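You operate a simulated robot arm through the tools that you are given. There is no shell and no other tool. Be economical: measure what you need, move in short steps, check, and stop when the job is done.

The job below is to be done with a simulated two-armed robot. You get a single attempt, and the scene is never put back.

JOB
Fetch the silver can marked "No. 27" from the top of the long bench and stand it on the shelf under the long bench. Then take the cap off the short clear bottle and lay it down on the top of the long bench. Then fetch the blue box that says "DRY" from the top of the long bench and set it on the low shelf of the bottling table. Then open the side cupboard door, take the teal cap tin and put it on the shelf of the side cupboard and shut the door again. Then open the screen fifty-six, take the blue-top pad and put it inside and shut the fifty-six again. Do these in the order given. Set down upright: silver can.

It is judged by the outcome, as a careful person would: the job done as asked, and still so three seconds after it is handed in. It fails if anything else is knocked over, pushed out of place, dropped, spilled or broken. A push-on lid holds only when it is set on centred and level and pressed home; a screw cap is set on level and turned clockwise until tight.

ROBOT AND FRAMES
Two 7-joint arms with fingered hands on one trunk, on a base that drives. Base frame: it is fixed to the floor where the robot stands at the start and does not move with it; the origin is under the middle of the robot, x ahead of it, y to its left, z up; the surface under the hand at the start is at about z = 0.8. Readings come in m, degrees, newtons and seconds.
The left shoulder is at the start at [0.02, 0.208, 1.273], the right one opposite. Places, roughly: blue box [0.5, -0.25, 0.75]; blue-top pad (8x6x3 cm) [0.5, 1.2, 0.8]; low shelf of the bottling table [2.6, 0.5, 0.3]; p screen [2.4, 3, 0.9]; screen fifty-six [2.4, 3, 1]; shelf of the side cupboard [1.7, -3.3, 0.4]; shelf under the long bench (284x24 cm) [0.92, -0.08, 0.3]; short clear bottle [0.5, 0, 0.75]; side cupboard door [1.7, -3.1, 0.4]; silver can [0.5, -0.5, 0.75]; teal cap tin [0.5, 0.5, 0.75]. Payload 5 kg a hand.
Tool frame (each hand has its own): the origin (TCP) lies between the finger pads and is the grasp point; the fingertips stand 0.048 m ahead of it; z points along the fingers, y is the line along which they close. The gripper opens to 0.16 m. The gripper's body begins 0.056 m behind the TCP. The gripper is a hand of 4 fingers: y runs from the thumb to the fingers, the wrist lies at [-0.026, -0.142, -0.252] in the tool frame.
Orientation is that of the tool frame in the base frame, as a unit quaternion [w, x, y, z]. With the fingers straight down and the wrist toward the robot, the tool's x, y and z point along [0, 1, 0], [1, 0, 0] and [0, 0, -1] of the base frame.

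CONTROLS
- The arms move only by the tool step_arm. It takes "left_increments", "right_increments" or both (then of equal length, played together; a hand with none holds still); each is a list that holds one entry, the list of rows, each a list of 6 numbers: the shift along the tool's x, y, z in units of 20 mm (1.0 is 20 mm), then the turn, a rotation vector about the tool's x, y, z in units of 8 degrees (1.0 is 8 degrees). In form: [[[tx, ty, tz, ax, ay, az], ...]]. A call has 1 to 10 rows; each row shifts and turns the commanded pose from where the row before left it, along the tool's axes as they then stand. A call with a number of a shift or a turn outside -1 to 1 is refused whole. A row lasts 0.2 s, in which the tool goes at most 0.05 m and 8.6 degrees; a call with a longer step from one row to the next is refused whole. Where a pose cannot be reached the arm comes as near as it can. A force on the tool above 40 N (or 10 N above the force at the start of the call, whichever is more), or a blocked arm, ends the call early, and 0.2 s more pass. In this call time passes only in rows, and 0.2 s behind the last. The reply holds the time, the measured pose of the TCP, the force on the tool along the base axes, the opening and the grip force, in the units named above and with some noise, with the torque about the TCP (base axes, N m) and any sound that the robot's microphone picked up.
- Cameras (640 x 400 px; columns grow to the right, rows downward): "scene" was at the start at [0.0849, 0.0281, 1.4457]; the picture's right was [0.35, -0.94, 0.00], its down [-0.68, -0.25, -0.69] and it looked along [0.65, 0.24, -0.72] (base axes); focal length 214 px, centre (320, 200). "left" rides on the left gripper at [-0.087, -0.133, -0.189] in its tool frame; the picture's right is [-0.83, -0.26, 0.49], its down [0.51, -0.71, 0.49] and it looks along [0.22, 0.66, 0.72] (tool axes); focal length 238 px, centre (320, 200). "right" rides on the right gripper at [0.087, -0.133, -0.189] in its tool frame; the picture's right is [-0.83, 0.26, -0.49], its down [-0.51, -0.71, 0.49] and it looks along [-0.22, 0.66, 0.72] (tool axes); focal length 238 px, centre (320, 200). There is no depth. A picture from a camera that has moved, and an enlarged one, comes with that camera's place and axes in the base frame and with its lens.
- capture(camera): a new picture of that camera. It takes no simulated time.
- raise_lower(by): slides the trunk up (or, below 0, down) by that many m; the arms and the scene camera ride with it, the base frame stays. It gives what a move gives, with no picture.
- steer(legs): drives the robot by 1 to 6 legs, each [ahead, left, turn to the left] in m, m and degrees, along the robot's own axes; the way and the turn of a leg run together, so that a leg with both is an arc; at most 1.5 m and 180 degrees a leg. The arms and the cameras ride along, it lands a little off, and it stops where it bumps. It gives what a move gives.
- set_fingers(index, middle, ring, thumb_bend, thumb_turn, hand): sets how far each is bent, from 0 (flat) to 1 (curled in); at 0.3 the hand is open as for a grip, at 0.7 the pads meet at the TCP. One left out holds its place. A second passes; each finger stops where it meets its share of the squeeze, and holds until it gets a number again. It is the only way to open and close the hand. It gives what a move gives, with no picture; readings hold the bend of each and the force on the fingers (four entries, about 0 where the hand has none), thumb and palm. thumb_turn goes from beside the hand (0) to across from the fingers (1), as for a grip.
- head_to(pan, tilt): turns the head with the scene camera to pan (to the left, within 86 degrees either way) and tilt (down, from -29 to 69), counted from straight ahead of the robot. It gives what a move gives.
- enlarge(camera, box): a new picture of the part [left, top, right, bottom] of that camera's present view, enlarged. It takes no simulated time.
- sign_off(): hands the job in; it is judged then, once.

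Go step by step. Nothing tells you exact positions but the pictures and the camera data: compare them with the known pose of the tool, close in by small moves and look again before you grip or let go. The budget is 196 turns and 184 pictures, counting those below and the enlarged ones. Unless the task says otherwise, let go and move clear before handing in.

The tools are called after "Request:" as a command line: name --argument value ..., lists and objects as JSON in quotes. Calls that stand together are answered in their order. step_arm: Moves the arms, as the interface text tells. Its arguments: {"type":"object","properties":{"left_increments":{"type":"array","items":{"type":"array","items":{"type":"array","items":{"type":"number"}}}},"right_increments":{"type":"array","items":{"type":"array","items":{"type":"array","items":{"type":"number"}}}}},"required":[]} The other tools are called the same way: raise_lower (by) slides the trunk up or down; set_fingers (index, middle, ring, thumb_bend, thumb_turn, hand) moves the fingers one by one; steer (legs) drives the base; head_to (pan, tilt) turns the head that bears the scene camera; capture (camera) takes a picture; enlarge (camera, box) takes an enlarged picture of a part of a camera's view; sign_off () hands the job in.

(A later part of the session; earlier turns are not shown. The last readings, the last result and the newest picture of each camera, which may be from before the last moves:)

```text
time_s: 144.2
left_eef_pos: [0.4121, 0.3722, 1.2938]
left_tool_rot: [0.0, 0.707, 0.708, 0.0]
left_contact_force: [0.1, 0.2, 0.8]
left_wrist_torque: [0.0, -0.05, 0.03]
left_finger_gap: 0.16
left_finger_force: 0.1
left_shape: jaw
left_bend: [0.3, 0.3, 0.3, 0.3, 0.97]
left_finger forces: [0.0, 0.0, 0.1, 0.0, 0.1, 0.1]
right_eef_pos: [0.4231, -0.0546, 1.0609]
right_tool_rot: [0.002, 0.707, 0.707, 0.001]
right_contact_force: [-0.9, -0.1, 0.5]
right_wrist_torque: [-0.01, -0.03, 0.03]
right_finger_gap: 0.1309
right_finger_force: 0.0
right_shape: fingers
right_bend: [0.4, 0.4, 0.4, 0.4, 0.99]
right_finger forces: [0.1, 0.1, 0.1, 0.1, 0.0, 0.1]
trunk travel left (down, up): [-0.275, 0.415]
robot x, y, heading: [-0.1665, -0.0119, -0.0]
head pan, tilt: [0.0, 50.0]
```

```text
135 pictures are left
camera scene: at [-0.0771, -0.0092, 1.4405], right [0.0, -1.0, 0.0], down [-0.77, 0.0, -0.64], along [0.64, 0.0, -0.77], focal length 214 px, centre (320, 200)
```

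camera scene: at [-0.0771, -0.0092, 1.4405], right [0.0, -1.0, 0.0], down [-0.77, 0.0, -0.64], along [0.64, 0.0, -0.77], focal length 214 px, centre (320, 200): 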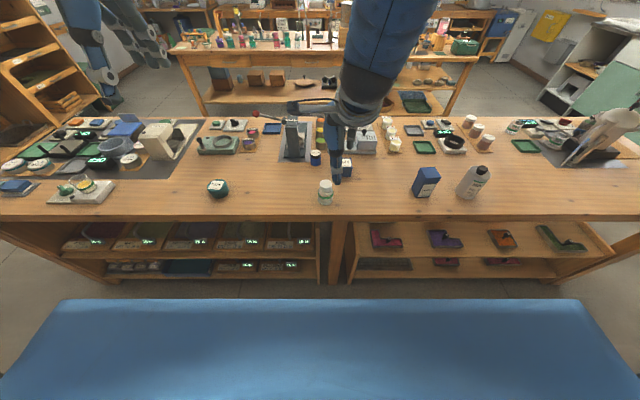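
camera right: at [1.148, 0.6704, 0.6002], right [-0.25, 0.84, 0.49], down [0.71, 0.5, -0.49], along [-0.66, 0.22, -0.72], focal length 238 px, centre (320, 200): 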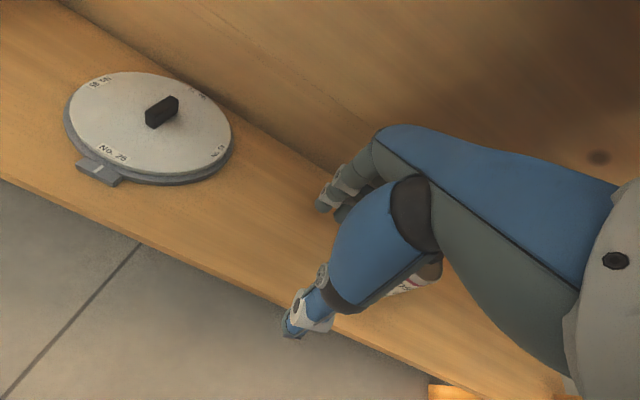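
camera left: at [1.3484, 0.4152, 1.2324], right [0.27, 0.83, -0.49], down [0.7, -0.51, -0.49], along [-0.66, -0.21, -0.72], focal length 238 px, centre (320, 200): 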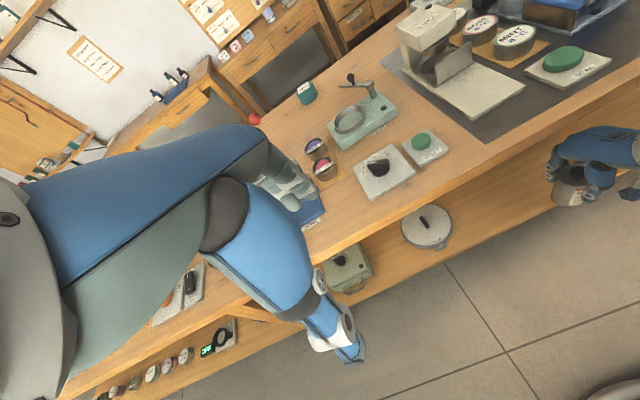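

Request:
enlarge --camera "scene" --box '[306, 170, 346, 212]'

Request:
enlarge --camera "right" --box '[100, 150, 360, 400]'

```text
9.52 times, centred on (326, 191) of scene
camera zoom: at [-0.0771, -0.0092, 1.4405], right [0.0, -1.0, 0.0], down [-0.77, 0.0, -0.64], along [0.64, 0.0, -0.77], focal length 2043 px, centre (263, 286)
```

zoom: 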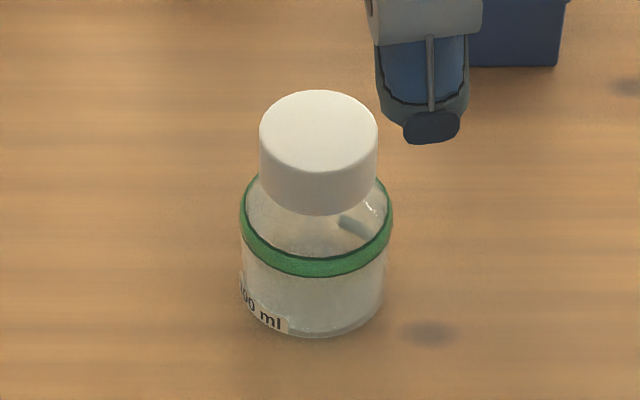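

```text
1.60 times, centred on (230, 275) of right
camera zoom: at [0.2874, 0.0327, 1.2506], right [0.26, -0.83, 0.49], down [-0.71, -0.51, -0.49], along [0.66, -0.22, -0.72], focal length 381 px, centre (464, 80)
```

zoom: 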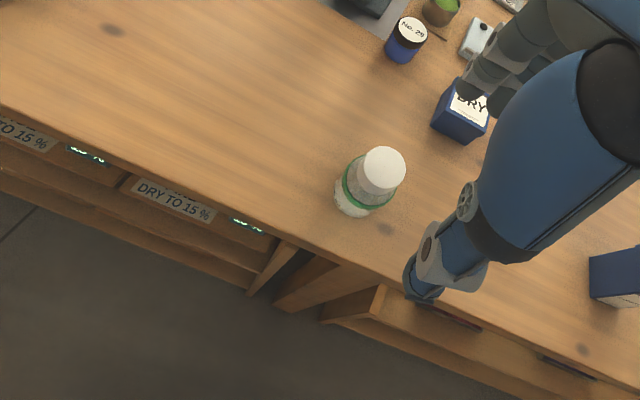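

The bottle stands at about (0.450, -0.029) with a smooth white cap on top. I'll hold the body with the left hand, tilted 45° and coming from near-left, while the right hand unscrews from above. First I'll orient the left hand and lift the right hand away.

Request:
step_arm --left_increments '[[[0, 0, 0.8, 0, 0, 1], [0, 0, 0.8, 0, 0, 1], [0, 0, 0.8, 0, 0, 1], [0, 0, 0.8, 0, 0, 1], [0, 0, 0.8, 0, 0, 1], [0, 0, 0.8, 0, 0, 1], [0, 0, 0.8, 0, 0, 1], [0, 0, 0.8, 0, 0, 1], [0, 0, 0.8, 0, 0, 1], [0, 0, 0.8, 0, 0, 1]]]' --right_increments '[[[-0.8, 0, -0.5, 0, 0, 0], [-0.8, 0, -0.5, 0, 0, 0], [-0.8, 0, -0.5, 0, 0, 0], [-0.8, 0, -0.5, 0, 0, 0], [-0.8, 0, 0, 0, 0, 0], [-0.8, 0, 0, 0, 0, 0], [-0.8, 0, 0, 0, 0, 0], [-0.8, 0, 0, 0, 0, 0], [-0.8, 0, 0, 0, 0, 0], [-0.8, 0, 0, 0, 0, 0]]]'

Request:
step_arm --left_increments '[[[0, 0, 0, 0, 0, 1], [0, 0, 0, 0, 0.25, 0.25], [0, 0, 0, 0, 1, 0], [0, 0, 0, 0, 1, 0], [0, 0, 0, 0, 1, 0], [0, 0, 0, 0, 1, 0], [0, 0, 0, 0, 1, 0], [0, 0, 0, 0, 0.4, 0]]]'

Request:
capture --camera "scene"

Request:
capture --camera "left"

```text
time_s: 146.4
left_eef_pos: [0.415, 0.3723, 1.1324]
left_tool_rot: [0.0, 0.996, 0.087, 0.0]
left_contact_force: [0.3, 0.0, 0.3]
left_wrist_torque: [-0.03, 0.06, 0.01]
left_finger_gap: 0.1603
left_finger_force: 0.0
left_shape: jaw
left_bend: [0.3, 0.3, 0.3, 0.3, 0.97]
left_finger forces: [0.1, 0.0, 0.0, 0.1, 0.1, 0.0]
right_eef_pos: [0.4231, -0.2147, 1.099]
right_tool_rot: [0.001, 0.707, 0.708, 0.002]
right_contact_force: [1.2, 0.3, 0.0]
right_wrist_torque: [-0.01, 0.06, 0.01]
right_finger_gap: 0.1307
right_finger_force: 0.1
right_shape: fingers
right_bend: [0.4, 0.4, 0.4, 0.4, 0.99]
right_finger forces: [0.0, 0.0, 0.0, 0.0, 0.0, 0.0]
trunk travel left (down, up): [-0.275, 0.415]
robot x, y, heading: [-0.164, -0.0108, 0.2]
head pan, tilt: [0.0, 50.0]
```

```text
time_s: 148.2
left_eef_pos: [0.4127, 0.3763, 1.1307]
left_tool_rot: [0.002, 0.923, 0.001, 0.385]
left_contact_force: [0.1, 2.0, 0.3]
left_wrist_torque: [-0.22, 0.01, -0.13]
left_finger_gap: 0.1597
left_finger_force: 0.2
left_shape: jaw
left_bend: [0.3, 0.3, 0.3, 0.3, 0.97]
left_finger forces: [0.1, 0.1, 0.0, 0.0, 0.0, 0.0]
right_eef_pos: [0.4221, -0.2105, 1.1009]
right_tool_rot: [0.003, 0.707, 0.707, 0.001]
right_contact_force: [-0.4, 2.4, 0.3]
right_wrist_torque: [-0.3, -0.02, -0.06]
right_finger_gap: 0.1306
right_finger_force: 0.0
right_shape: fingers
right_bend: [0.4, 0.4, 0.4, 0.4, 0.99]
right_finger forces: [0.0, 0.1, 0.0, 0.0, 0.0, 0.1]
trunk travel left (down, up): [-0.275, 0.415]
robot x, y, heading: [-0.1635, -0.0071, -0.0]
head pan, tilt: [0.0, 50.0]
```

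```text
132 pictures are left
camera scene: at [-0.0767, -0.0046, 1.44], right [0.0, -1.0, 0.0], down [-0.77, 0.0, -0.64], along [0.64, 0.0, -0.77], focal length 214 px, centre (320, 200)
```

scene: 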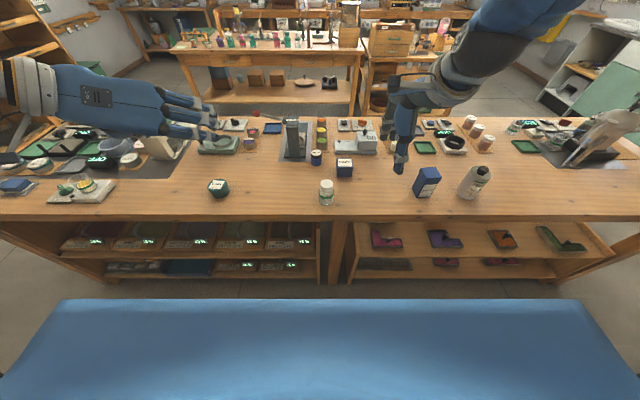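

```text
131 pictures are left
camera left: at [0.2181, 0.509, 1.2032], right [-0.24, 0.25, -0.94], down [0.7, 0.71, 0.01], along [0.67, -0.66, -0.35], focal length 238 px, centre (320, 200)
```

left: 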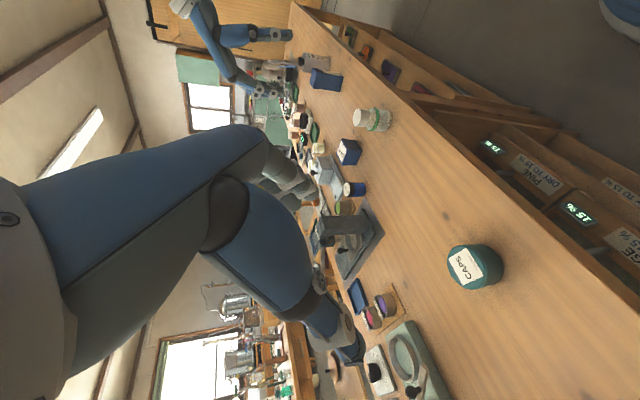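

Orientation achieved. I'll back up a bit for arm room and bring the left hand to a pre-grasp point in front of the bottle.

Request:
steer --legs '[[-0.12, 0, 0]]'

Request:
step_arm --left_increments '[[[-0.1, 1, 0.2, 0, 0, 0], [-0.1, 1, 0.2, 0, 0, 0], [-0.1, 1, 0.2, 0, 0, 0], [-0.1, 1, 0.2, 0, 0, 0], [-0.1, 1, 0.2, 0, 0, 0], [-0.1, 1, 0.2, 0, 0, 0], [-0.1, 1, 0.2, 0, 0, 0], [-0.1, 1, 0.2, 0, 0, 0], [-0.1, 1, 0.2, 0, 0, 0], [-0.1, 1, 0.2, 0, 0, 0]]]' --right_increments '[[[-0.5, 0, -0.3, 0, 0, 0], [-0.5, 0, -0.3, 0, 0, 0], [-0.5, 0, -0.3, 0, 0, 0], [-0.5, 0, -0.3, 0, 0, 0], [-0.5, 0, -0.3, 0, 0, 0], [-0.5, 0, -0.3, 0, 0, 0], [-0.5, 0, -0.3, 0, 0, 0], [-0.5, 0, -0.3, 0, 0, 0], [-0.5, 0, -0.3, 0, 0, 0], [-0.5, 0, -0.3, 0, 0, 0]]]'

Request:
step_arm --left_increments '[[[-0.34, 1, 0.64, 0, 0, 0], [-0.34, 1, 0.64, 0, 0, 0], [-0.34, 1, 0.64, 0, 0, 0], [-0.34, 1, 0.64, 0, 0, 0], [-0.34, 1, 0.64, 0, 0, 0], [-0.34, 1, 0.64, 0, 0, 0], [-0.34, 1, 0.64, 0, 0, 0], [-0.34, 1, 0.64, 0, 0, 0], [-0.34, 1, 0.64, 0, 0, 0], [-0.34, 1, 0.64, 0, 0, 0]]]'

Request:
capture --camera "scene"

Request:
capture --camera "left"

Request:
capture --camera "right"

```text
time_s: 149.4
left_eef_pos: [0.2923, 0.3725, 1.1349]
left_tool_rot: [-0.001, 0.923, 0.001, 0.384]
left_contact_force: [-0.6, -0.6, 1.0]
left_wrist_torque: [0.0, -0.05, 0.0]
left_finger_gap: 0.1597
left_finger_force: 0.1
left_shape: jaw
left_bend: [0.3, 0.3, 0.3, 0.3, 0.97]
left_finger forces: [0.0, 0.0, 0.0, 0.0, 0.0, 0.1]
right_eef_pos: [0.3037, -0.2154, 1.1008]
right_tool_rot: [0.002, 0.707, 0.707, 0.002]
right_contact_force: [-1.0, 0.3, 1.5]
right_wrist_torque: [0.03, -0.14, 0.03]
right_finger_gap: 0.1308
right_finger_force: 0.1
right_shape: fingers
right_bend: [0.4, 0.4, 0.4, 0.4, 0.99]
right_finger forces: [0.0, 0.0, 0.0, 0.0, 0.0, 0.0]
trunk travel left (down, up): [-0.275, 0.415]
robot x, y, heading: [-0.2855, -0.0083, -0.1]
head pan, tilt: [0.0, 50.0]
```

```text
time_s: 151.6
left_eef_pos: [0.3079, 0.1719, 1.092]
left_tool_rot: [-0.001, 0.923, 0.001, 0.385]
left_contact_force: [0.2, -0.6, 0.3]
left_wrist_torque: [0.07, 0.04, 0.07]
left_finger_gap: 0.1599
left_finger_force: 0.0
left_shape: jaw
left_bend: [0.3, 0.3, 0.3, 0.3, 0.97]
left_finger forces: [0.1, 0.1, 0.1, 0.1, 0.1, 0.1]
right_eef_pos: [0.3044, -0.317, 1.1604]
right_tool_rot: [0.001, 0.707, 0.707, 0.002]
right_contact_force: [0.4, -1.0, 0.1]
right_wrist_torque: [0.12, 0.01, 0.03]
right_finger_gap: 0.1309
right_finger_force: 0.1
right_shape: fingers
right_bend: [0.4, 0.4, 0.4, 0.4, 0.99]
right_finger forces: [0.0, 0.0, 0.1, 0.1, 0.0, 0.0]
trunk travel left (down, up): [-0.275, 0.415]
robot x, y, heading: [-0.2838, -0.0115, -0.3]
head pan, tilt: [0.0, 50.0]
```

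```text
time_s: 153.8
left_eef_pos: [0.3495, -0.0285, 0.9515]
left_tool_rot: [0.0, 0.923, 0.001, 0.384]
left_contact_force: [1.2, -1.1, 0.4]
left_wrist_torque: [0.04, 0.05, 0.04]
left_finger_gap: 0.1598
left_finger_force: 0.0
left_shape: jaw
left_bend: [0.3, 0.3, 0.3, 0.3, 0.97]
left_finger forces: [0.0, 0.1, 0.0, 0.0, 0.0, 0.1]
right_eef_pos: [0.3039, -0.3158, 1.1603]
right_tool_rot: [0.002, 0.707, 0.707, 0.002]
right_contact_force: [0.4, -0.6, -0.7]
right_wrist_torque: [0.07, 0.0, 0.01]
right_finger_gap: 0.1308
right_finger_force: 0.0
right_shape: fingers
right_bend: [0.4, 0.4, 0.4, 0.4, 0.99]
right_finger forces: [0.1, 0.1, 0.0, 0.0, 0.0, 0.1]
trunk travel left (down, up): [-0.275, 0.415]
robot x, y, heading: [-0.2805, -0.0077, 0.0]
head pan, tilt: [0.0, 50.0]
```

```text
130 pictures are left
camera scene: at [-0.1946, -0.0107, 1.4403], right [0.0, -1.0, 0.0], down [-0.77, 0.0, -0.64], along [0.64, 0.0, -0.77], focal length 214 px, centre (320, 200)
```

scene: 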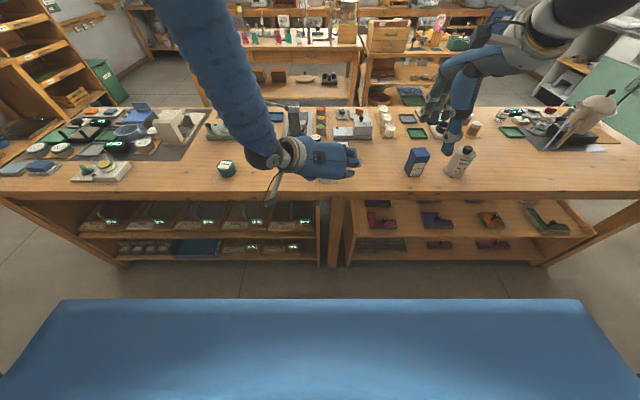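

```text
129 pictures are left
camera left: at [0.1555, 0.1046, 1.0229], right [-0.24, 0.26, -0.93], down [0.7, 0.71, 0.01], along [0.67, -0.65, -0.36], focal length 238 px, centre (320, 200)
```

left: 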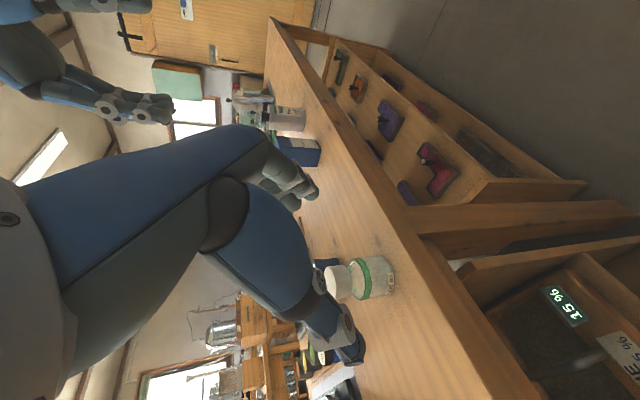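

```text
128 pictures are left
camera right: at [0.1695, -0.2287, 1.3501], right [0.26, -0.83, 0.49], down [-0.71, -0.51, -0.49], along [0.66, -0.22, -0.72], focal length 238 px, centre (320, 200)
```

right: 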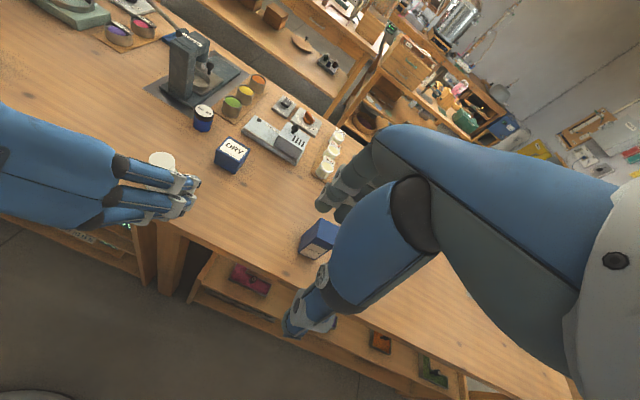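

The left hand straddles the bottle. I'll advance along the tool axis so the fingertips are at the body, just above the table.

Request:
step_arm --left_increments '[[[-0.11, 0, 0.99, 0, 0, 0], [-0.11, 0, 0.99, 0, 0, 0], [-0.11, 0, 0.99, 0, 0, 0], [-0.11, 0, 0.99, 0, 0, 0]]]'

Request:
capture --camera "left"

Request:
enlarge --camera "scene" --box '[250, 110, 390, 200]'

Request:
enlarge --camera "right" --box '[0, 60, 240, 260]'

```text
time_s: 154.8
left_eef_pos: [0.4021, -0.0267, 0.8897]
left_tool_rot: [0.0, 0.923, 0.001, 0.385]
left_contact_force: [0.7, -0.4, -0.2]
left_wrist_torque: [-0.02, 0.0, -0.01]
left_finger_gap: 0.1599
left_finger_force: 0.0
left_shape: jaw
left_bend: [0.3, 0.3, 0.3, 0.3, 0.97]
left_finger forces: [0.0, 0.1, 0.0, 0.0, 0.0, 0.0]
right_eef_pos: [0.3045, -0.3142, 1.1597]
right_tool_rot: [0.002, 0.707, 0.707, 0.002]
right_contact_force: [-0.4, -0.4, -0.2]
right_wrist_torque: [0.0, 0.07, -0.03]
right_finger_gap: 0.1307
right_finger_force: 0.0
right_shape: fingers
right_bend: [0.4, 0.4, 0.4, 0.4, 0.99]
right_finger forces: [0.0, 0.0, 0.0, 0.0, 0.0, 0.0]
trunk travel left (down, up): [-0.275, 0.415]
robot x, y, heading: [-0.2792, -0.0137, -0.1]
head pan, tilt: [0.0, 50.0]
```

```text
127 pictures are left
camera left: at [0.2078, 0.1062, 0.9614], right [-0.24, 0.26, -0.93], down [0.7, 0.71, 0.01], along [0.67, -0.65, -0.35], focal length 238 px, centre (320, 200)
```

left: 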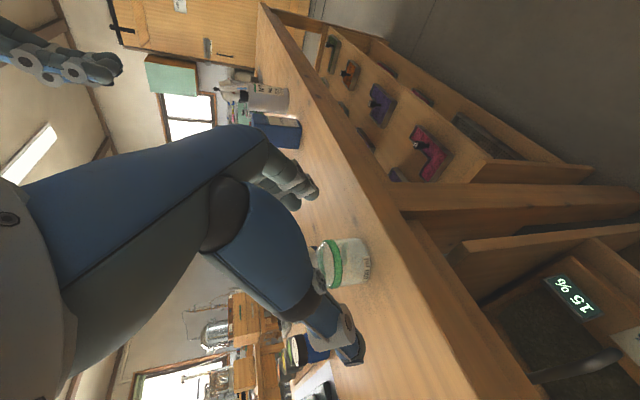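

```text
4.44 times, centred on (320, 155) of scene
camera zoom: at [-0.1943, -0.0094, 1.4403], right [0.0, -1.0, 0.0], down [-0.77, 0.0, -0.64], along [0.64, 0.0, -0.77], focal length 953 px, centre (320, 400)
```

zoom: 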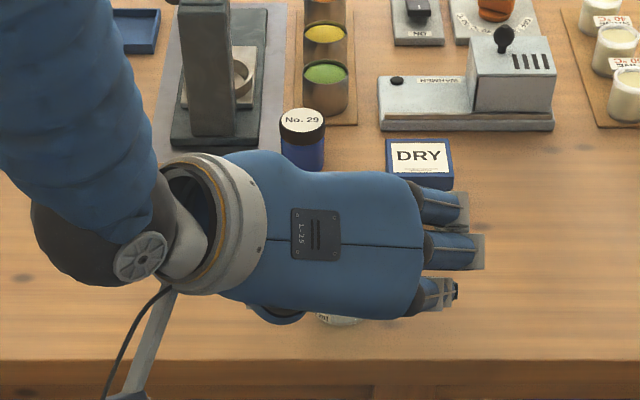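

```text
2.00 times, centred on (120, 160) of right
camera zoom: at [0.1698, -0.2274, 1.3502], right [0.26, -0.83, 0.49], down [-0.71, -0.51, -0.49], along [0.66, -0.22, -0.72], focal length 477 px, centre (720, 280)
```

zoom: 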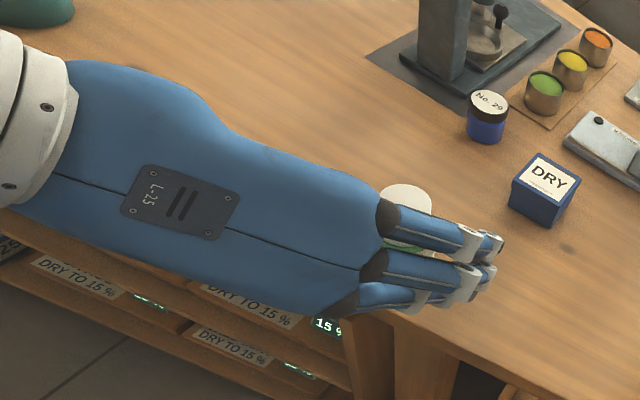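

At 45° the hand's back covers the cap. I'll retreat and flatten the hand to about 15° below horizontal, so it sits in front of the bench edge and leaves the cap free.

Request:
step_arm --left_increments '[[[-0.14, 0, -0.99, 0, 0, 0], [-0.14, 0, -0.99, 0, 0, 0], [-0.14, 0, -0.99, 0, 0, 0], [-0.14, 0, -0.99, 0, 0, 0], [-0.14, 0, -0.99, 0, 0, 0], [0, 0, 0, 0, 0.94, 0], [0, 0, 0, 0, 0.94, 0], [0, 0, 0, 0, 0.94, 0], [0, 0, 0, 0, 0.94, 0]]]'

Request:
capture --camera "scene"

```text
time_s: 156.8
left_eef_pos: [0.3235, -0.0274, 0.9497]
left_tool_rot: [-0.002, 0.791, 0.002, 0.612]
left_contact_force: [1.2, 0.7, 1.4]
left_wrist_torque: [-0.03, 0.03, -0.05]
left_finger_gap: 0.1599
left_finger_force: 0.1
left_shape: jaw
left_bend: [0.3, 0.3, 0.3, 0.3, 0.97]
left_finger forces: [0.1, 0.0, 0.0, 0.0, 0.1, 0.0]
right_eef_pos: [0.3047, -0.3143, 1.1604]
right_tool_rot: [0.001, 0.706, 0.708, 0.002]
right_contact_force: [0.8, 0.2, 0.7]
right_wrist_torque: [-0.05, 0.04, 0.02]
right_finger_gap: 0.1307
right_finger_force: 0.1
right_shape: fingers
right_bend: [0.4, 0.4, 0.4, 0.4, 0.99]
right_finger forces: [0.0, 0.0, 0.0, 0.1, 0.0, 0.1]
trunk travel left (down, up): [-0.275, 0.415]
robot x, y, heading: [-0.2804, -0.01, 0.1]
head pan, tilt: [0.0, 50.0]
```

```text
124 pictures are left
camera scene: at [-0.1944, -0.0091, 1.4403], right [0.0, -1.0, 0.0], down [-0.77, 0.0, -0.64], along [0.64, 0.0, -0.77], focal length 214 px, centre (320, 200)
```

scene: 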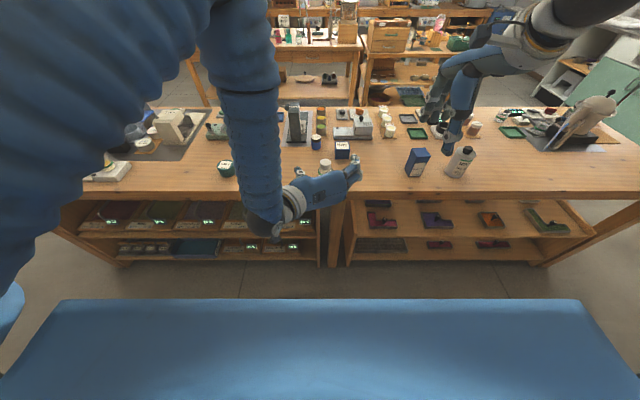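

Request:
step_arm --left_increments '[[[-0.9, 0, 0.2, 0, 0, 0], [-0.9, 0, 0.2, 0, 0, 0], [-0.9, 0, 0.2, 0, 0, 0], [-0.9, 0, 0.2, 0, 0, 0], [-0.9, 0, 0.2, 0, 0, 0], [-0.9, 0, 0.2, 0, 0, 0]]]'

Request:
enlarge --camera "scene" --box '[260, 130, 400, 240]'

Request:
capture --camera "left"

Request:
enlarge --camera "right" --box '[0, 100, 240, 300]'

```text
time_s: 158.2
left_eef_pos: [0.3175, -0.027, 0.839]
left_tool_rot: [-0.001, 0.792, 0.0, 0.61]
left_contact_force: [0.7, 0.1, 0.0]
left_wrist_torque: [0.0, 0.02, 0.0]
left_finger_gap: 0.1602
left_finger_force: 0.1
left_shape: jaw
left_bend: [0.3, 0.3, 0.3, 0.3, 0.97]
left_finger forces: [0.1, 0.1, 0.1, 0.0, 0.1, 0.0]
right_eef_pos: [0.3051, -0.3152, 1.1598]
right_tool_rot: [0.001, 0.707, 0.707, 0.003]
right_contact_force: [0.0, -0.7, -0.3]
right_wrist_torque: [0.01, 0.02, -0.03]
right_finger_gap: 0.1309
right_finger_force: 0.1
right_shape: fingers
right_bend: [0.4, 0.4, 0.4, 0.4, 0.99]
right_finger forces: [0.0, 0.0, 0.0, 0.0, 0.0, 0.0]
trunk travel left (down, up): [-0.275, 0.415]
robot x, y, heading: [-0.2802, -0.0091, 0.0]
head pan, tilt: [0.0, 50.0]
```

```text
3.64 times, centred on (330, 185) of scene
camera zoom: at [-0.1947, -0.0094, 1.4403], right [0.0, -1.0, 0.0], down [-0.77, 0.0, -0.64], along [0.64, 0.0, -0.77], focal length 780 px, centre (284, 254)
```

zoom: 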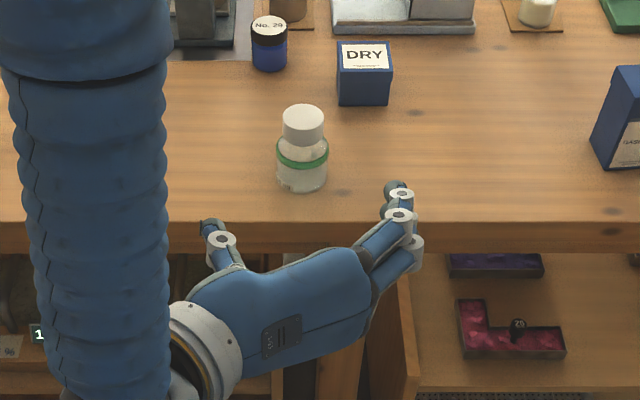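

```text
122 pictures are left
camera left: at [0.1134, 0.1049, 0.8039], right [0.26, 0.26, -0.93], down [0.6, 0.71, 0.36], along [0.76, -0.65, 0.03], focal length 238 px, centre (320, 200)
```

left: 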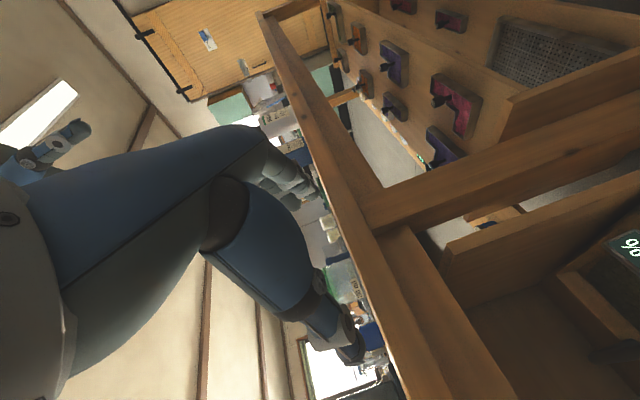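

```text
2.00 times, centred on (120, 200) of right
camera zoom: at [0.1695, -0.2274, 1.3503], right [0.26, -0.83, 0.49], down [-0.71, -0.51, -0.49], along [0.66, -0.22, -0.72], focal length 477 px, centre (720, 200)
```

zoom: 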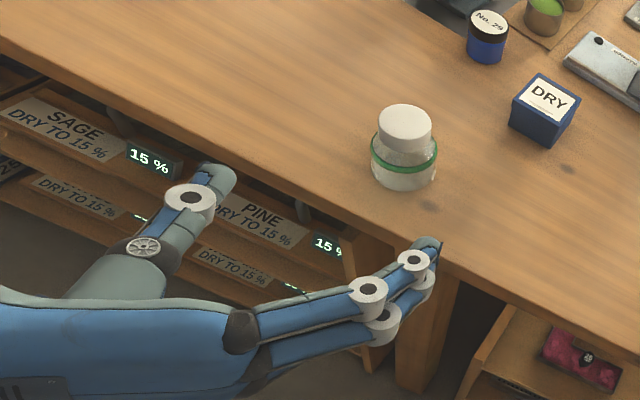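

Very good arrangement. I'll slide forward so the fingers straddle the bottle body.

Request:
step_arm --left_increments '[[[0.225, 0.03, 0.867, 0, 0, 0], [0.225, 0.03, 0.867, 0, 0, 0], [0.225, 0.03, 0.867, 0, 0, 0], [0.225, 0.03, 0.867, 0, 0, 0], [0.225, 0.03, 0.867, 0, 0, 0], [0.225, 0.03, 0.867, 0, 0, 0]]]'

Request:
enlarge --camera "scene" --box '[260, 130, 400, 240]'

Request:
enlarge --camera "right" --box '[40, 120, 240, 280]'

```text
time_s: 159.6
left_eef_pos: [0.4257, -0.0328, 0.837]
left_tool_rot: [0.0, 0.792, 0.001, 0.61]
left_contact_force: [0.3, -0.2, 0.4]
left_wrist_torque: [-0.01, -0.02, -0.02]
left_finger_gap: 0.1597
left_finger_force: 0.1
left_shape: jaw
left_bend: [0.3, 0.3, 0.3, 0.3, 0.97]
left_finger forces: [0.0, 0.0, 0.1, 0.0, 0.1, 0.1]
right_eef_pos: [0.3031, -0.3149, 1.16]
right_tool_rot: [0.002, 0.706, 0.708, 0.002]
right_contact_force: [0.2, 0.1, -0.3]
right_wrist_torque: [0.03, -0.01, -0.02]
right_finger_gap: 0.1306
right_finger_force: 0.1
right_shape: fingers
right_bend: [0.4, 0.4, 0.4, 0.4, 0.99]
right_finger forces: [0.0, 0.1, 0.1, 0.1, 0.0, 0.1]
trunk travel left (down, up): [-0.275, 0.415]
robot x, y, heading: [-0.2789, -0.0105, -0.0]
head pan, tilt: [0.0, 50.0]
```

```text
3.64 times, centred on (330, 185) of scene
camera zoom: at [-0.1946, -0.0094, 1.4403], right [0.0, -1.0, 0.0], down [-0.77, 0.0, -0.64], along [0.64, 0.0, -0.77], focal length 780 px, centre (284, 254)
```

zoom: 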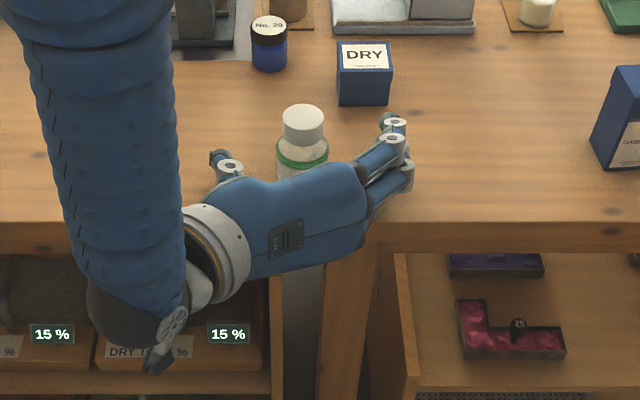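

```text
2.50 times, centred on (140, 200) of right
camera zoom: at [0.1695, -0.2274, 1.3503], right [0.26, -0.83, 0.49], down [-0.71, -0.51, -0.49], along [0.66, -0.22, -0.72], focal length 596 px, centre (770, 200)
```

zoom: 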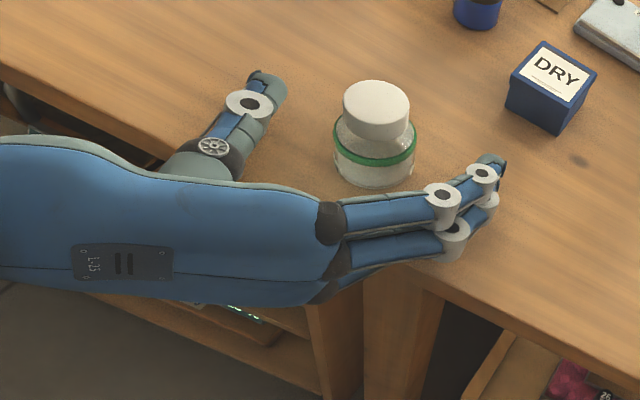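

Request:
set_fingers --hand "left" --index 0.7 --middle 0.7 --ring 0.15 --thumb_bend 0.7

Request:
enlarge --camera "right" --box '[40, 120, 240, 280]'

Request:
enlarge --camera "scene" --box '[260, 130, 400, 240]'

```text
time_s: 160.6
left_eef_pos: [0.4275, -0.0308, 0.8386]
left_tool_rot: [0.0, 0.791, 0.001, 0.611]
left_contact_force: [1.8, 0.4, 5.4]
left_wrist_torque: [0.18, -0.29, -0.04]
left_finger_gap: 0.0639
left_finger_force: 23.5
left_shape: fingers
left_bend: [0.58, 0.6, 0.15, 0.59, 0.97]
left_finger forces: [12.8, 11.1, 0.0, 0.0, 23.4, 0.0]
right_eef_pos: [0.3037, -0.3151, 1.1619]
right_tool_rot: [0.002, 0.706, 0.708, 0.002]
right_contact_force: [0.4, -0.4, -0.8]
right_wrist_torque: [0.02, 0.02, 0.0]
right_finger_gap: 0.1306
right_finger_force: 0.0
right_shape: fingers
right_bend: [0.4, 0.4, 0.4, 0.4, 0.99]
right_finger forces: [0.1, 0.0, 0.0, 0.1, 0.0, 0.0]
trunk travel left (down, up): [-0.275, 0.415]
robot x, y, heading: [-0.28, -0.008, -0.1]
head pan, tilt: [0.0, 50.0]
```

```text
2.50 times, centred on (140, 200) of right
camera zoom: at [0.1689, -0.2274, 1.3506], right [0.26, -0.83, 0.49], down [-0.71, -0.51, -0.49], along [0.66, -0.22, -0.72], focal length 596 px, centre (770, 200)
```

zoom: 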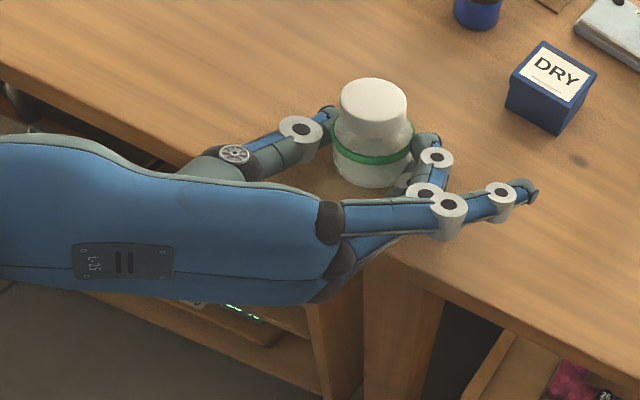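

```text
3.64 times, centred on (330, 185) of scene
camera zoom: at [-0.1953, -0.0094, 1.4404], right [0.0, -1.0, 0.0], down [-0.77, 0.0, -0.64], along [0.64, 0.0, -0.77], focal length 780 px, centre (284, 254)
```

zoom: 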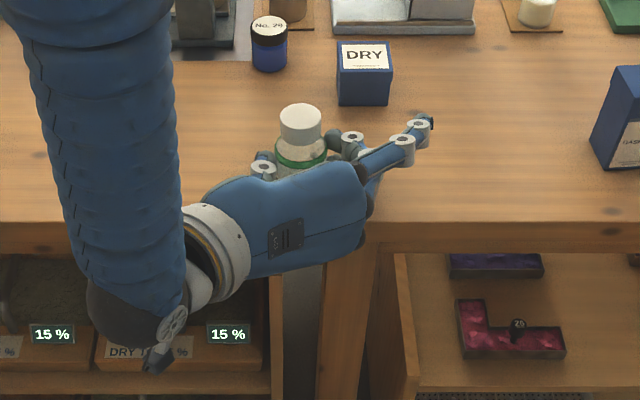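

The bottle is firmly held by the left hand. Now I'll bring the right hand above the cap with a narrower opening and the ring finger out of the way.

Request:
set_fingers --hand "right" --index 0.5 --middle 0.5 --ring 0.3 --thumb_bend 0.5

Request:
step_arm --right_increments '[[[0.96, 0.48, 0.1, 0, 0, 0], [0.96, 0.48, 0.1, 0, 0, 0], [0.96, 0.48, 0.1, 0, 0, 0], [0.96, 0.48, 0.1, 0, 0, 0], [0.96, 0.48, 0.1, 0, 0, 0], [0.96, 0.48, 0.1, 0, 0, 0], [0.96, 0.48, 0.1, 0, 0, 0], [0.96, 0.48, 0.1, 0, 0, 0], [0.96, 0.48, 0.1, 0, 0, 0], [0.96, 0.48, 0.1, 0, 0, 0]]]'

Request:
step_arm --right_increments '[[[0.96, 0.48, 0.9, 0, 0, 0], [0.96, 0.48, 0.9, 0, 0, 0], [0.96, 0.48, 0.9, 0, 0, 0], [0.96, 0.48, 0.9, 0, 0, 0], [0.5, 0.24, 0.9, 0, 0, 0]]]'

Request:
enlarge --camera "right" --box '[200, 130, 420, 340]'

Request:
enlarge --camera "scene" --box '[250, 90, 400, 210]'

```text
time_s: 161.6
left_eef_pos: [0.4264, -0.031, 0.8382]
left_tool_rot: [-0.001, 0.792, 0.001, 0.611]
left_contact_force: [3.1, -1.1, 6.3]
left_wrist_torque: [0.18, -0.36, -0.1]
left_finger_gap: 0.0636
left_finger_force: 24.2
left_shape: fingers
left_bend: [0.58, 0.6, 0.15, 0.59, 0.97]
left_finger forces: [12.7, 11.5, 0.0, 0.0, 23.5, 0.1]
right_eef_pos: [0.3046, -0.3152, 1.1608]
right_tool_rot: [0.002, 0.707, 0.707, 0.003]
right_contact_force: [-1.1, -0.6, 0.4]
right_wrist_torque: [-0.01, -0.01, 0.0]
right_finger_gap: 0.0914
right_finger_force: 0.2
right_shape: fingers
right_bend: [0.5, 0.5, 0.3, 0.5, 1.0]
right_finger forces: [0.0, 0.0, 0.0, 0.1, 0.0, 0.0]
trunk travel left (down, up): [-0.275, 0.415]
robot x, y, heading: [-0.2817, -0.0042, -0.2]
head pan, tilt: [0.0, 50.0]
```

```text
time_s: 163.8
left_eef_pos: [0.4258, -0.03, 0.8385]
left_tool_rot: [-0.001, 0.792, 0.0, 0.611]
left_contact_force: [-0.1, -0.9, 7.9]
left_wrist_torque: [0.13, -0.27, -0.07]
left_finger_gap: 0.0637
left_finger_force: 23.3
left_shape: fingers
left_bend: [0.58, 0.6, 0.15, 0.59, 0.97]
left_finger forces: [12.9, 11.5, 0.0, 0.1, 23.1, 0.0]
right_eef_pos: [0.3992, -0.1233, 1.1405]
right_tool_rot: [0.002, 0.707, 0.707, 0.002]
right_contact_force: [0.4, 0.0, 0.5]
right_wrist_torque: [-0.07, 0.04, -0.04]
right_finger_gap: 0.0916
right_finger_force: 0.0
right_shape: fingers
right_bend: [0.5, 0.5, 0.3, 0.5, 1.0]
right_finger forces: [0.0, 0.0, 0.1, 0.1, 0.0, 0.0]
trunk travel left (down, up): [-0.275, 0.415]
robot x, y, heading: [-0.2806, -0.0103, 0.2]
head pan, tilt: [0.0, 50.0]
```

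```text
time_s: 165.0
left_eef_pos: [0.4265, -0.0322, 0.8383]
left_tool_rot: [-0.001, 0.792, 0.001, 0.611]
left_contact_force: [-0.9, -0.6, 7.4]
left_wrist_torque: [0.19, -0.33, -0.01]
left_finger_gap: 0.064
left_finger_force: 23.7
left_shape: fingers
left_bend: [0.58, 0.6, 0.15, 0.59, 0.97]
left_finger forces: [12.8, 11.6, 0.0, 0.0, 23.0, 0.0]
right_eef_pos: [0.4429, -0.036, 1.052]
right_tool_rot: [0.002, 0.706, 0.708, 0.002]
right_contact_force: [0.6, 0.5, 0.5]
right_wrist_torque: [-0.04, 0.03, -0.02]
right_finger_gap: 0.0915
right_finger_force: 0.0
right_shape: fingers
right_bend: [0.5, 0.5, 0.3, 0.5, 1.0]
right_finger forces: [0.0, 0.1, 0.0, 0.0, 0.0, 0.0]
trunk travel left (down, up): [-0.275, 0.415]
robot x, y, heading: [-0.279, -0.0118, 0.2]
head pan, tilt: [0.0, 50.0]
```

```text
1.90 times, centred on (310, 235) of right
camera zoom: at [0.3076, 0.0521, 1.242], right [0.26, -0.83, 0.49], down [-0.71, -0.51, -0.5], along [0.66, -0.22, -0.72], focal length 454 px, centre (339, 133)
```

zoom: 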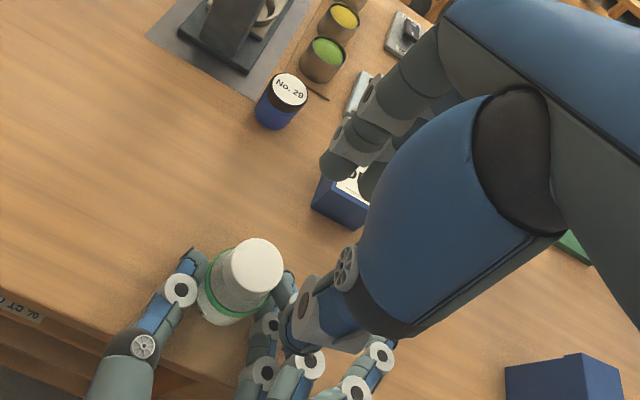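

```text
3.33 times, centred on (325, 150) of scene
camera zoom: at [-0.1953, -0.0089, 1.4404], right [0.0, -1.0, 0.0], down [-0.77, 0.0, -0.64], along [0.64, 0.0, -0.77], focal length 715 px, centre (303, 367)
```

zoom: 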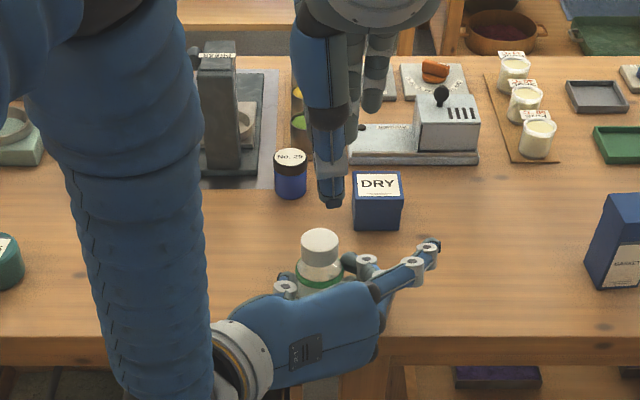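

Request:
set_fingers --hand "right" --ring 0.45

Request:
step_arm --right_increments '[[[0.05, 0.07, 0.95, 0, 0, 0], [0.05, 0.07, 0.95, 0, 0, 0], [0.05, 0.07, 0.95, 0, 0, 0], [0.05, 0.07, 0.95, 0, 0, 0], [0.05, 0.07, 0.95, 0, 0, 0]]]'

Request:
enlarge --camera "right" --box '[200, 130, 420, 340]'

Request:
enlarge --camera "scene" --box '[270, 120, 380, 200]'

```text
time_s: 166.0
left_eef_pos: [0.4256, -0.0321, 0.8385]
left_tool_rot: [0.0, 0.792, 0.001, 0.611]
left_contact_force: [-1.7, 0.2, 7.5]
left_wrist_torque: [0.23, -0.28, 0.02]
left_finger_gap: 0.0638
left_finger_force: 22.9
left_shape: fingers
left_bend: [0.58, 0.6, 0.15, 0.59, 0.97]
left_finger forces: [12.7, 11.3, 0.0, 0.0, 23.0, 0.0]
right_eef_pos: [0.4422, -0.035, 1.0525]
right_tool_rot: [0.002, 0.707, 0.707, 0.002]
right_contact_force: [1.0, -0.3, 0.2]
right_wrist_torque: [-0.01, 0.0, -0.01]
right_finger_gap: 0.0916
right_finger_force: 0.1
right_shape: fingers
right_bend: [0.5, 0.5, 0.45, 0.5, 1.0]
right_finger forces: [0.1, 0.0, 0.0, 0.1, 0.0, 0.0]
trunk travel left (down, up): [-0.275, 0.415]
robot x, y, heading: [-0.2795, -0.0064, 0.0]
head pan, tilt: [0.0, 50.0]
```

```text
time_s: 167.2
left_eef_pos: [0.4249, -0.0313, 0.8376]
left_tool_rot: [-0.001, 0.792, 0.0, 0.61]
left_contact_force: [-0.9, -0.1, 7.4]
left_wrist_torque: [0.22, -0.27, 0.03]
left_finger_gap: 0.0639
left_finger_force: 22.8
left_shape: fingers
left_bend: [0.58, 0.6, 0.15, 0.59, 0.97]
left_finger forces: [12.3, 11.3, 0.0, 0.0, 23.3, 0.0]
right_eef_pos: [0.4511, -0.0318, 0.9562]
right_tool_rot: [0.002, 0.706, 0.708, 0.002]
right_contact_force: [1.3, 0.5, 1.3]
right_wrist_torque: [0.0, 0.09, -0.01]
right_finger_gap: 0.0915
right_finger_force: 0.1
right_shape: fingers
right_bend: [0.5, 0.5, 0.45, 0.5, 1.0]
right_finger forces: [0.0, 0.0, 0.0, 0.0, 0.1, 0.0]
trunk travel left (down, up): [-0.275, 0.415]
robot x, y, heading: [-0.2817, -0.0104, -0.0]
head pan, tilt: [0.0, 50.0]
```

```text
1.90 times, centred on (310, 235) of right
camera zoom: at [0.3162, 0.0561, 1.1468], right [0.26, -0.83, 0.49], down [-0.71, -0.51, -0.5], along [0.66, -0.22, -0.72], focal length 454 px, centre (339, 133)
```

zoom: 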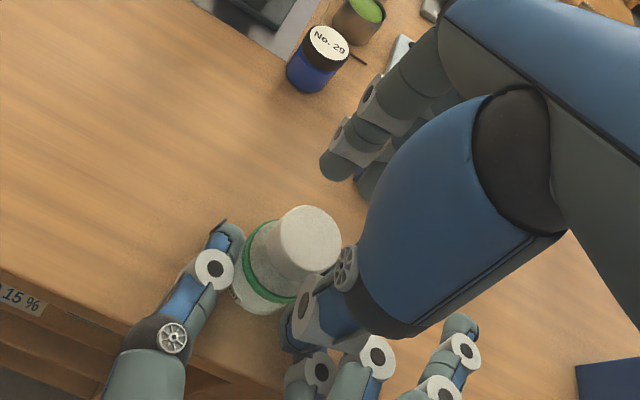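

```text
5.00 times, centred on (325, 160) of scene
camera zoom: at [-0.1952, -0.0096, 1.4403], right [0.0, -1.0, 0.0], down [-0.77, 0.0, -0.64], along [0.64, 0.0, -0.77], focal length 1072 px, centre (295, 400)
```

zoom: 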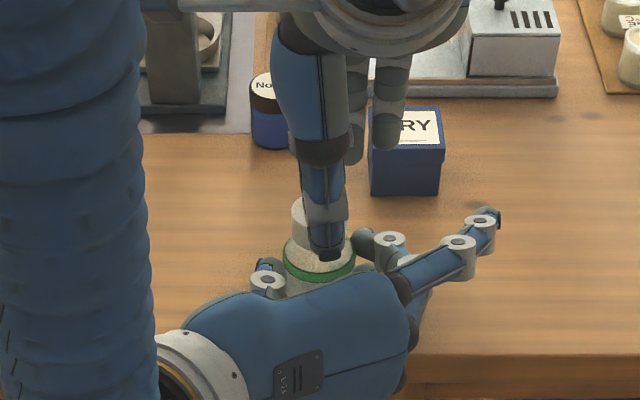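

Request:
step_arm --right_increments '[[[0.12, 0.08, 0.7, 0, 0, 0], [0.12, 0.08, 0.7, 0, 0, 0], [0, 0, 0.6, 0, 0, 0]]]'

Request:
enlarge --camera "right" --box '[200, 130, 420, 340]'

Request:
enlarge --camera "scene" --box '[270, 120, 380, 200]'

```text
time_s: 168.0
left_eef_pos: [0.4254, -0.0312, 0.8388]
left_tool_rot: [-0.001, 0.792, 0.001, 0.61]
left_contact_force: [-0.3, 0.2, 6.1]
left_wrist_torque: [0.22, -0.26, 0.05]
left_finger_gap: 0.0643
left_finger_force: 23.1
left_shape: fingers
left_bend: [0.58, 0.6, 0.15, 0.59, 0.97]
left_finger forces: [12.0, 11.0, 0.1, 0.1, 23.1, 0.1]
right_eef_pos: [0.4549, -0.0266, 0.9155]
right_tool_rot: [0.002, 0.707, 0.707, 0.002]
right_contact_force: [0.1, -0.2, 0.8]
right_wrist_torque: [0.0, 0.09, 0.03]
right_finger_gap: 0.0913
right_finger_force: 0.0
right_shape: fingers
right_bend: [0.5, 0.5, 0.45, 0.5, 1.0]
right_finger forces: [0.0, 0.0, 0.0, 0.1, 0.1, 0.0]
trunk travel left (down, up): [-0.275, 0.415]
robot x, y, heading: [-0.2834, -0.0095, -0.0]
head pan, tilt: [0.0, 50.0]
```

```text
1.90 times, centred on (310, 235) of right
camera zoom: at [0.3198, 0.0611, 1.1065], right [0.26, -0.83, 0.49], down [-0.71, -0.51, -0.49], along [0.66, -0.22, -0.72], focal length 454 px, centre (339, 133)
```

zoom: 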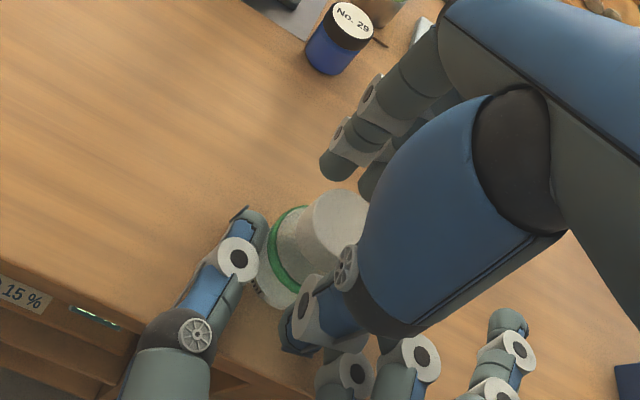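

```text
5.00 times, centred on (325, 160) of scene
camera zoom: at [-0.1953, -0.0095, 1.4403], right [0.0, -1.0, 0.0], down [-0.77, 0.0, -0.64], along [0.64, 0.0, -0.77], focal length 1072 px, centre (295, 400)
```

zoom: 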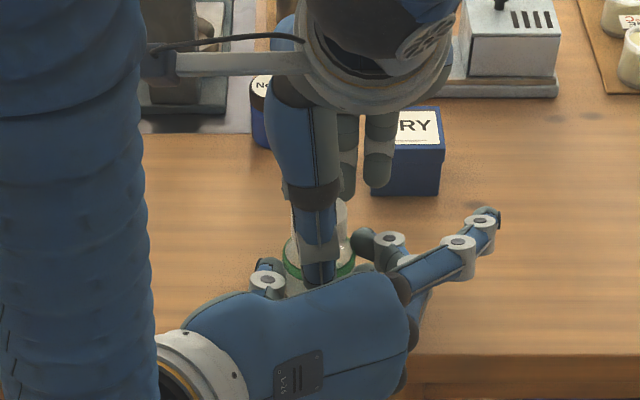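

Aligned. Grip the cap.

Request:
set_fingers --hand "right" --index 0.75 --middle 0.75 --thumb_bend 0.75

Request:
step_arm --right_increments '[[[0, 0, 0, 0, 0, -0.5], [0, 0, 0, 0, 0, -0.8], [0, 0, 0, 0, 0, -0.8]]]'

Request:
enlarge --camera "right" --box '[200, 130, 420, 340]'

```text
time_s: 169.0
left_eef_pos: [0.4279, -0.0317, 0.8369]
left_tool_rot: [0.0, 0.792, 0.0, 0.611]
left_contact_force: [-2.0, 1.1, 7.5]
left_wrist_torque: [0.16, -0.24, -0.01]
left_finger_gap: 0.0638
left_finger_force: 23.3
left_shape: fingers
left_bend: [0.58, 0.6, 0.15, 0.59, 0.97]
left_finger forces: [12.0, 10.7, 0.1, 0.0, 23.1, 0.0]
right_eef_pos: [0.4556, -0.0263, 0.9171]
right_tool_rot: [0.001, 0.707, 0.707, 0.002]
right_contact_force: [0.0, -1.6, -2.4]
right_wrist_torque: [-0.07, -0.04, -0.03]
right_finger_gap: 0.0471
right_finger_force: 22.7
right_shape: fingers
right_bend: [0.6, 0.62, 0.45, 0.64, 1.0]
right_finger forces: [10.1, 11.7, 0.0, 0.1, 23.1, 0.0]
trunk travel left (down, up): [-0.275, 0.415]
robot x, y, heading: [-0.284, -0.0137, -0.2]
head pan, tilt: [0.0, 50.0]
```

```text
time_s: 169.8
left_eef_pos: [0.4267, -0.0302, 0.8391]
left_tool_rot: [-0.002, 0.792, 0.0, 0.611]
left_contact_force: [4.0, 2.2, 6.7]
left_wrist_torque: [0.16, -0.3, 0.11]
left_finger_gap: 0.0641
left_finger_force: 23.1
left_shape: fingers
left_bend: [0.58, 0.6, 0.15, 0.59, 0.97]
left_finger forces: [11.9, 10.4, 0.1, 0.1, 23.6, 0.1]
right_eef_pos: [0.4545, -0.0273, 0.9157]
right_tool_rot: [0.002, 0.595, 0.804, 0.001]
right_contact_force: [-4.2, -2.1, 2.9]
right_wrist_torque: [-0.19, 0.16, -0.11]
right_finger_gap: 0.0459
right_finger_force: 23.9
right_shape: fingers
right_bend: [0.59, 0.62, 0.45, 0.66, 1.0]
right_finger forces: [10.0, 12.9, 0.1, 0.0, 25.2, 0.0]
trunk travel left (down, up): [-0.275, 0.415]
robot x, y, heading: [-0.2857, -0.012, 0.1]
head pan, tilt: [0.0, 50.0]
heard: snap
```

```text
1.90 times, centred on (310, 235) of right
camera zoom: at [0.3, 0.0189, 1.106], right [0.49, -0.72, 0.49], down [-0.53, -0.69, -0.49], along [0.7, -0.02, -0.72], focal length 454 px, centre (339, 133)
```

zoom: 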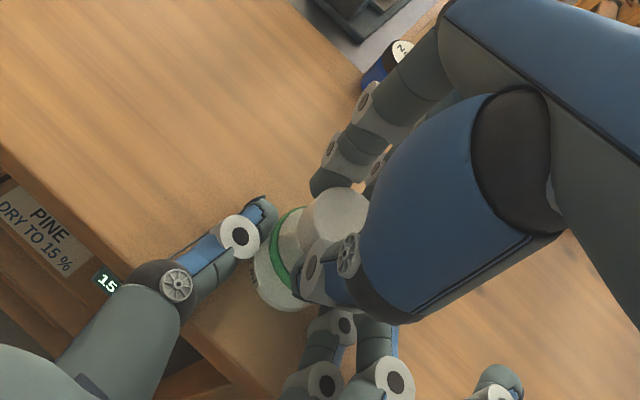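

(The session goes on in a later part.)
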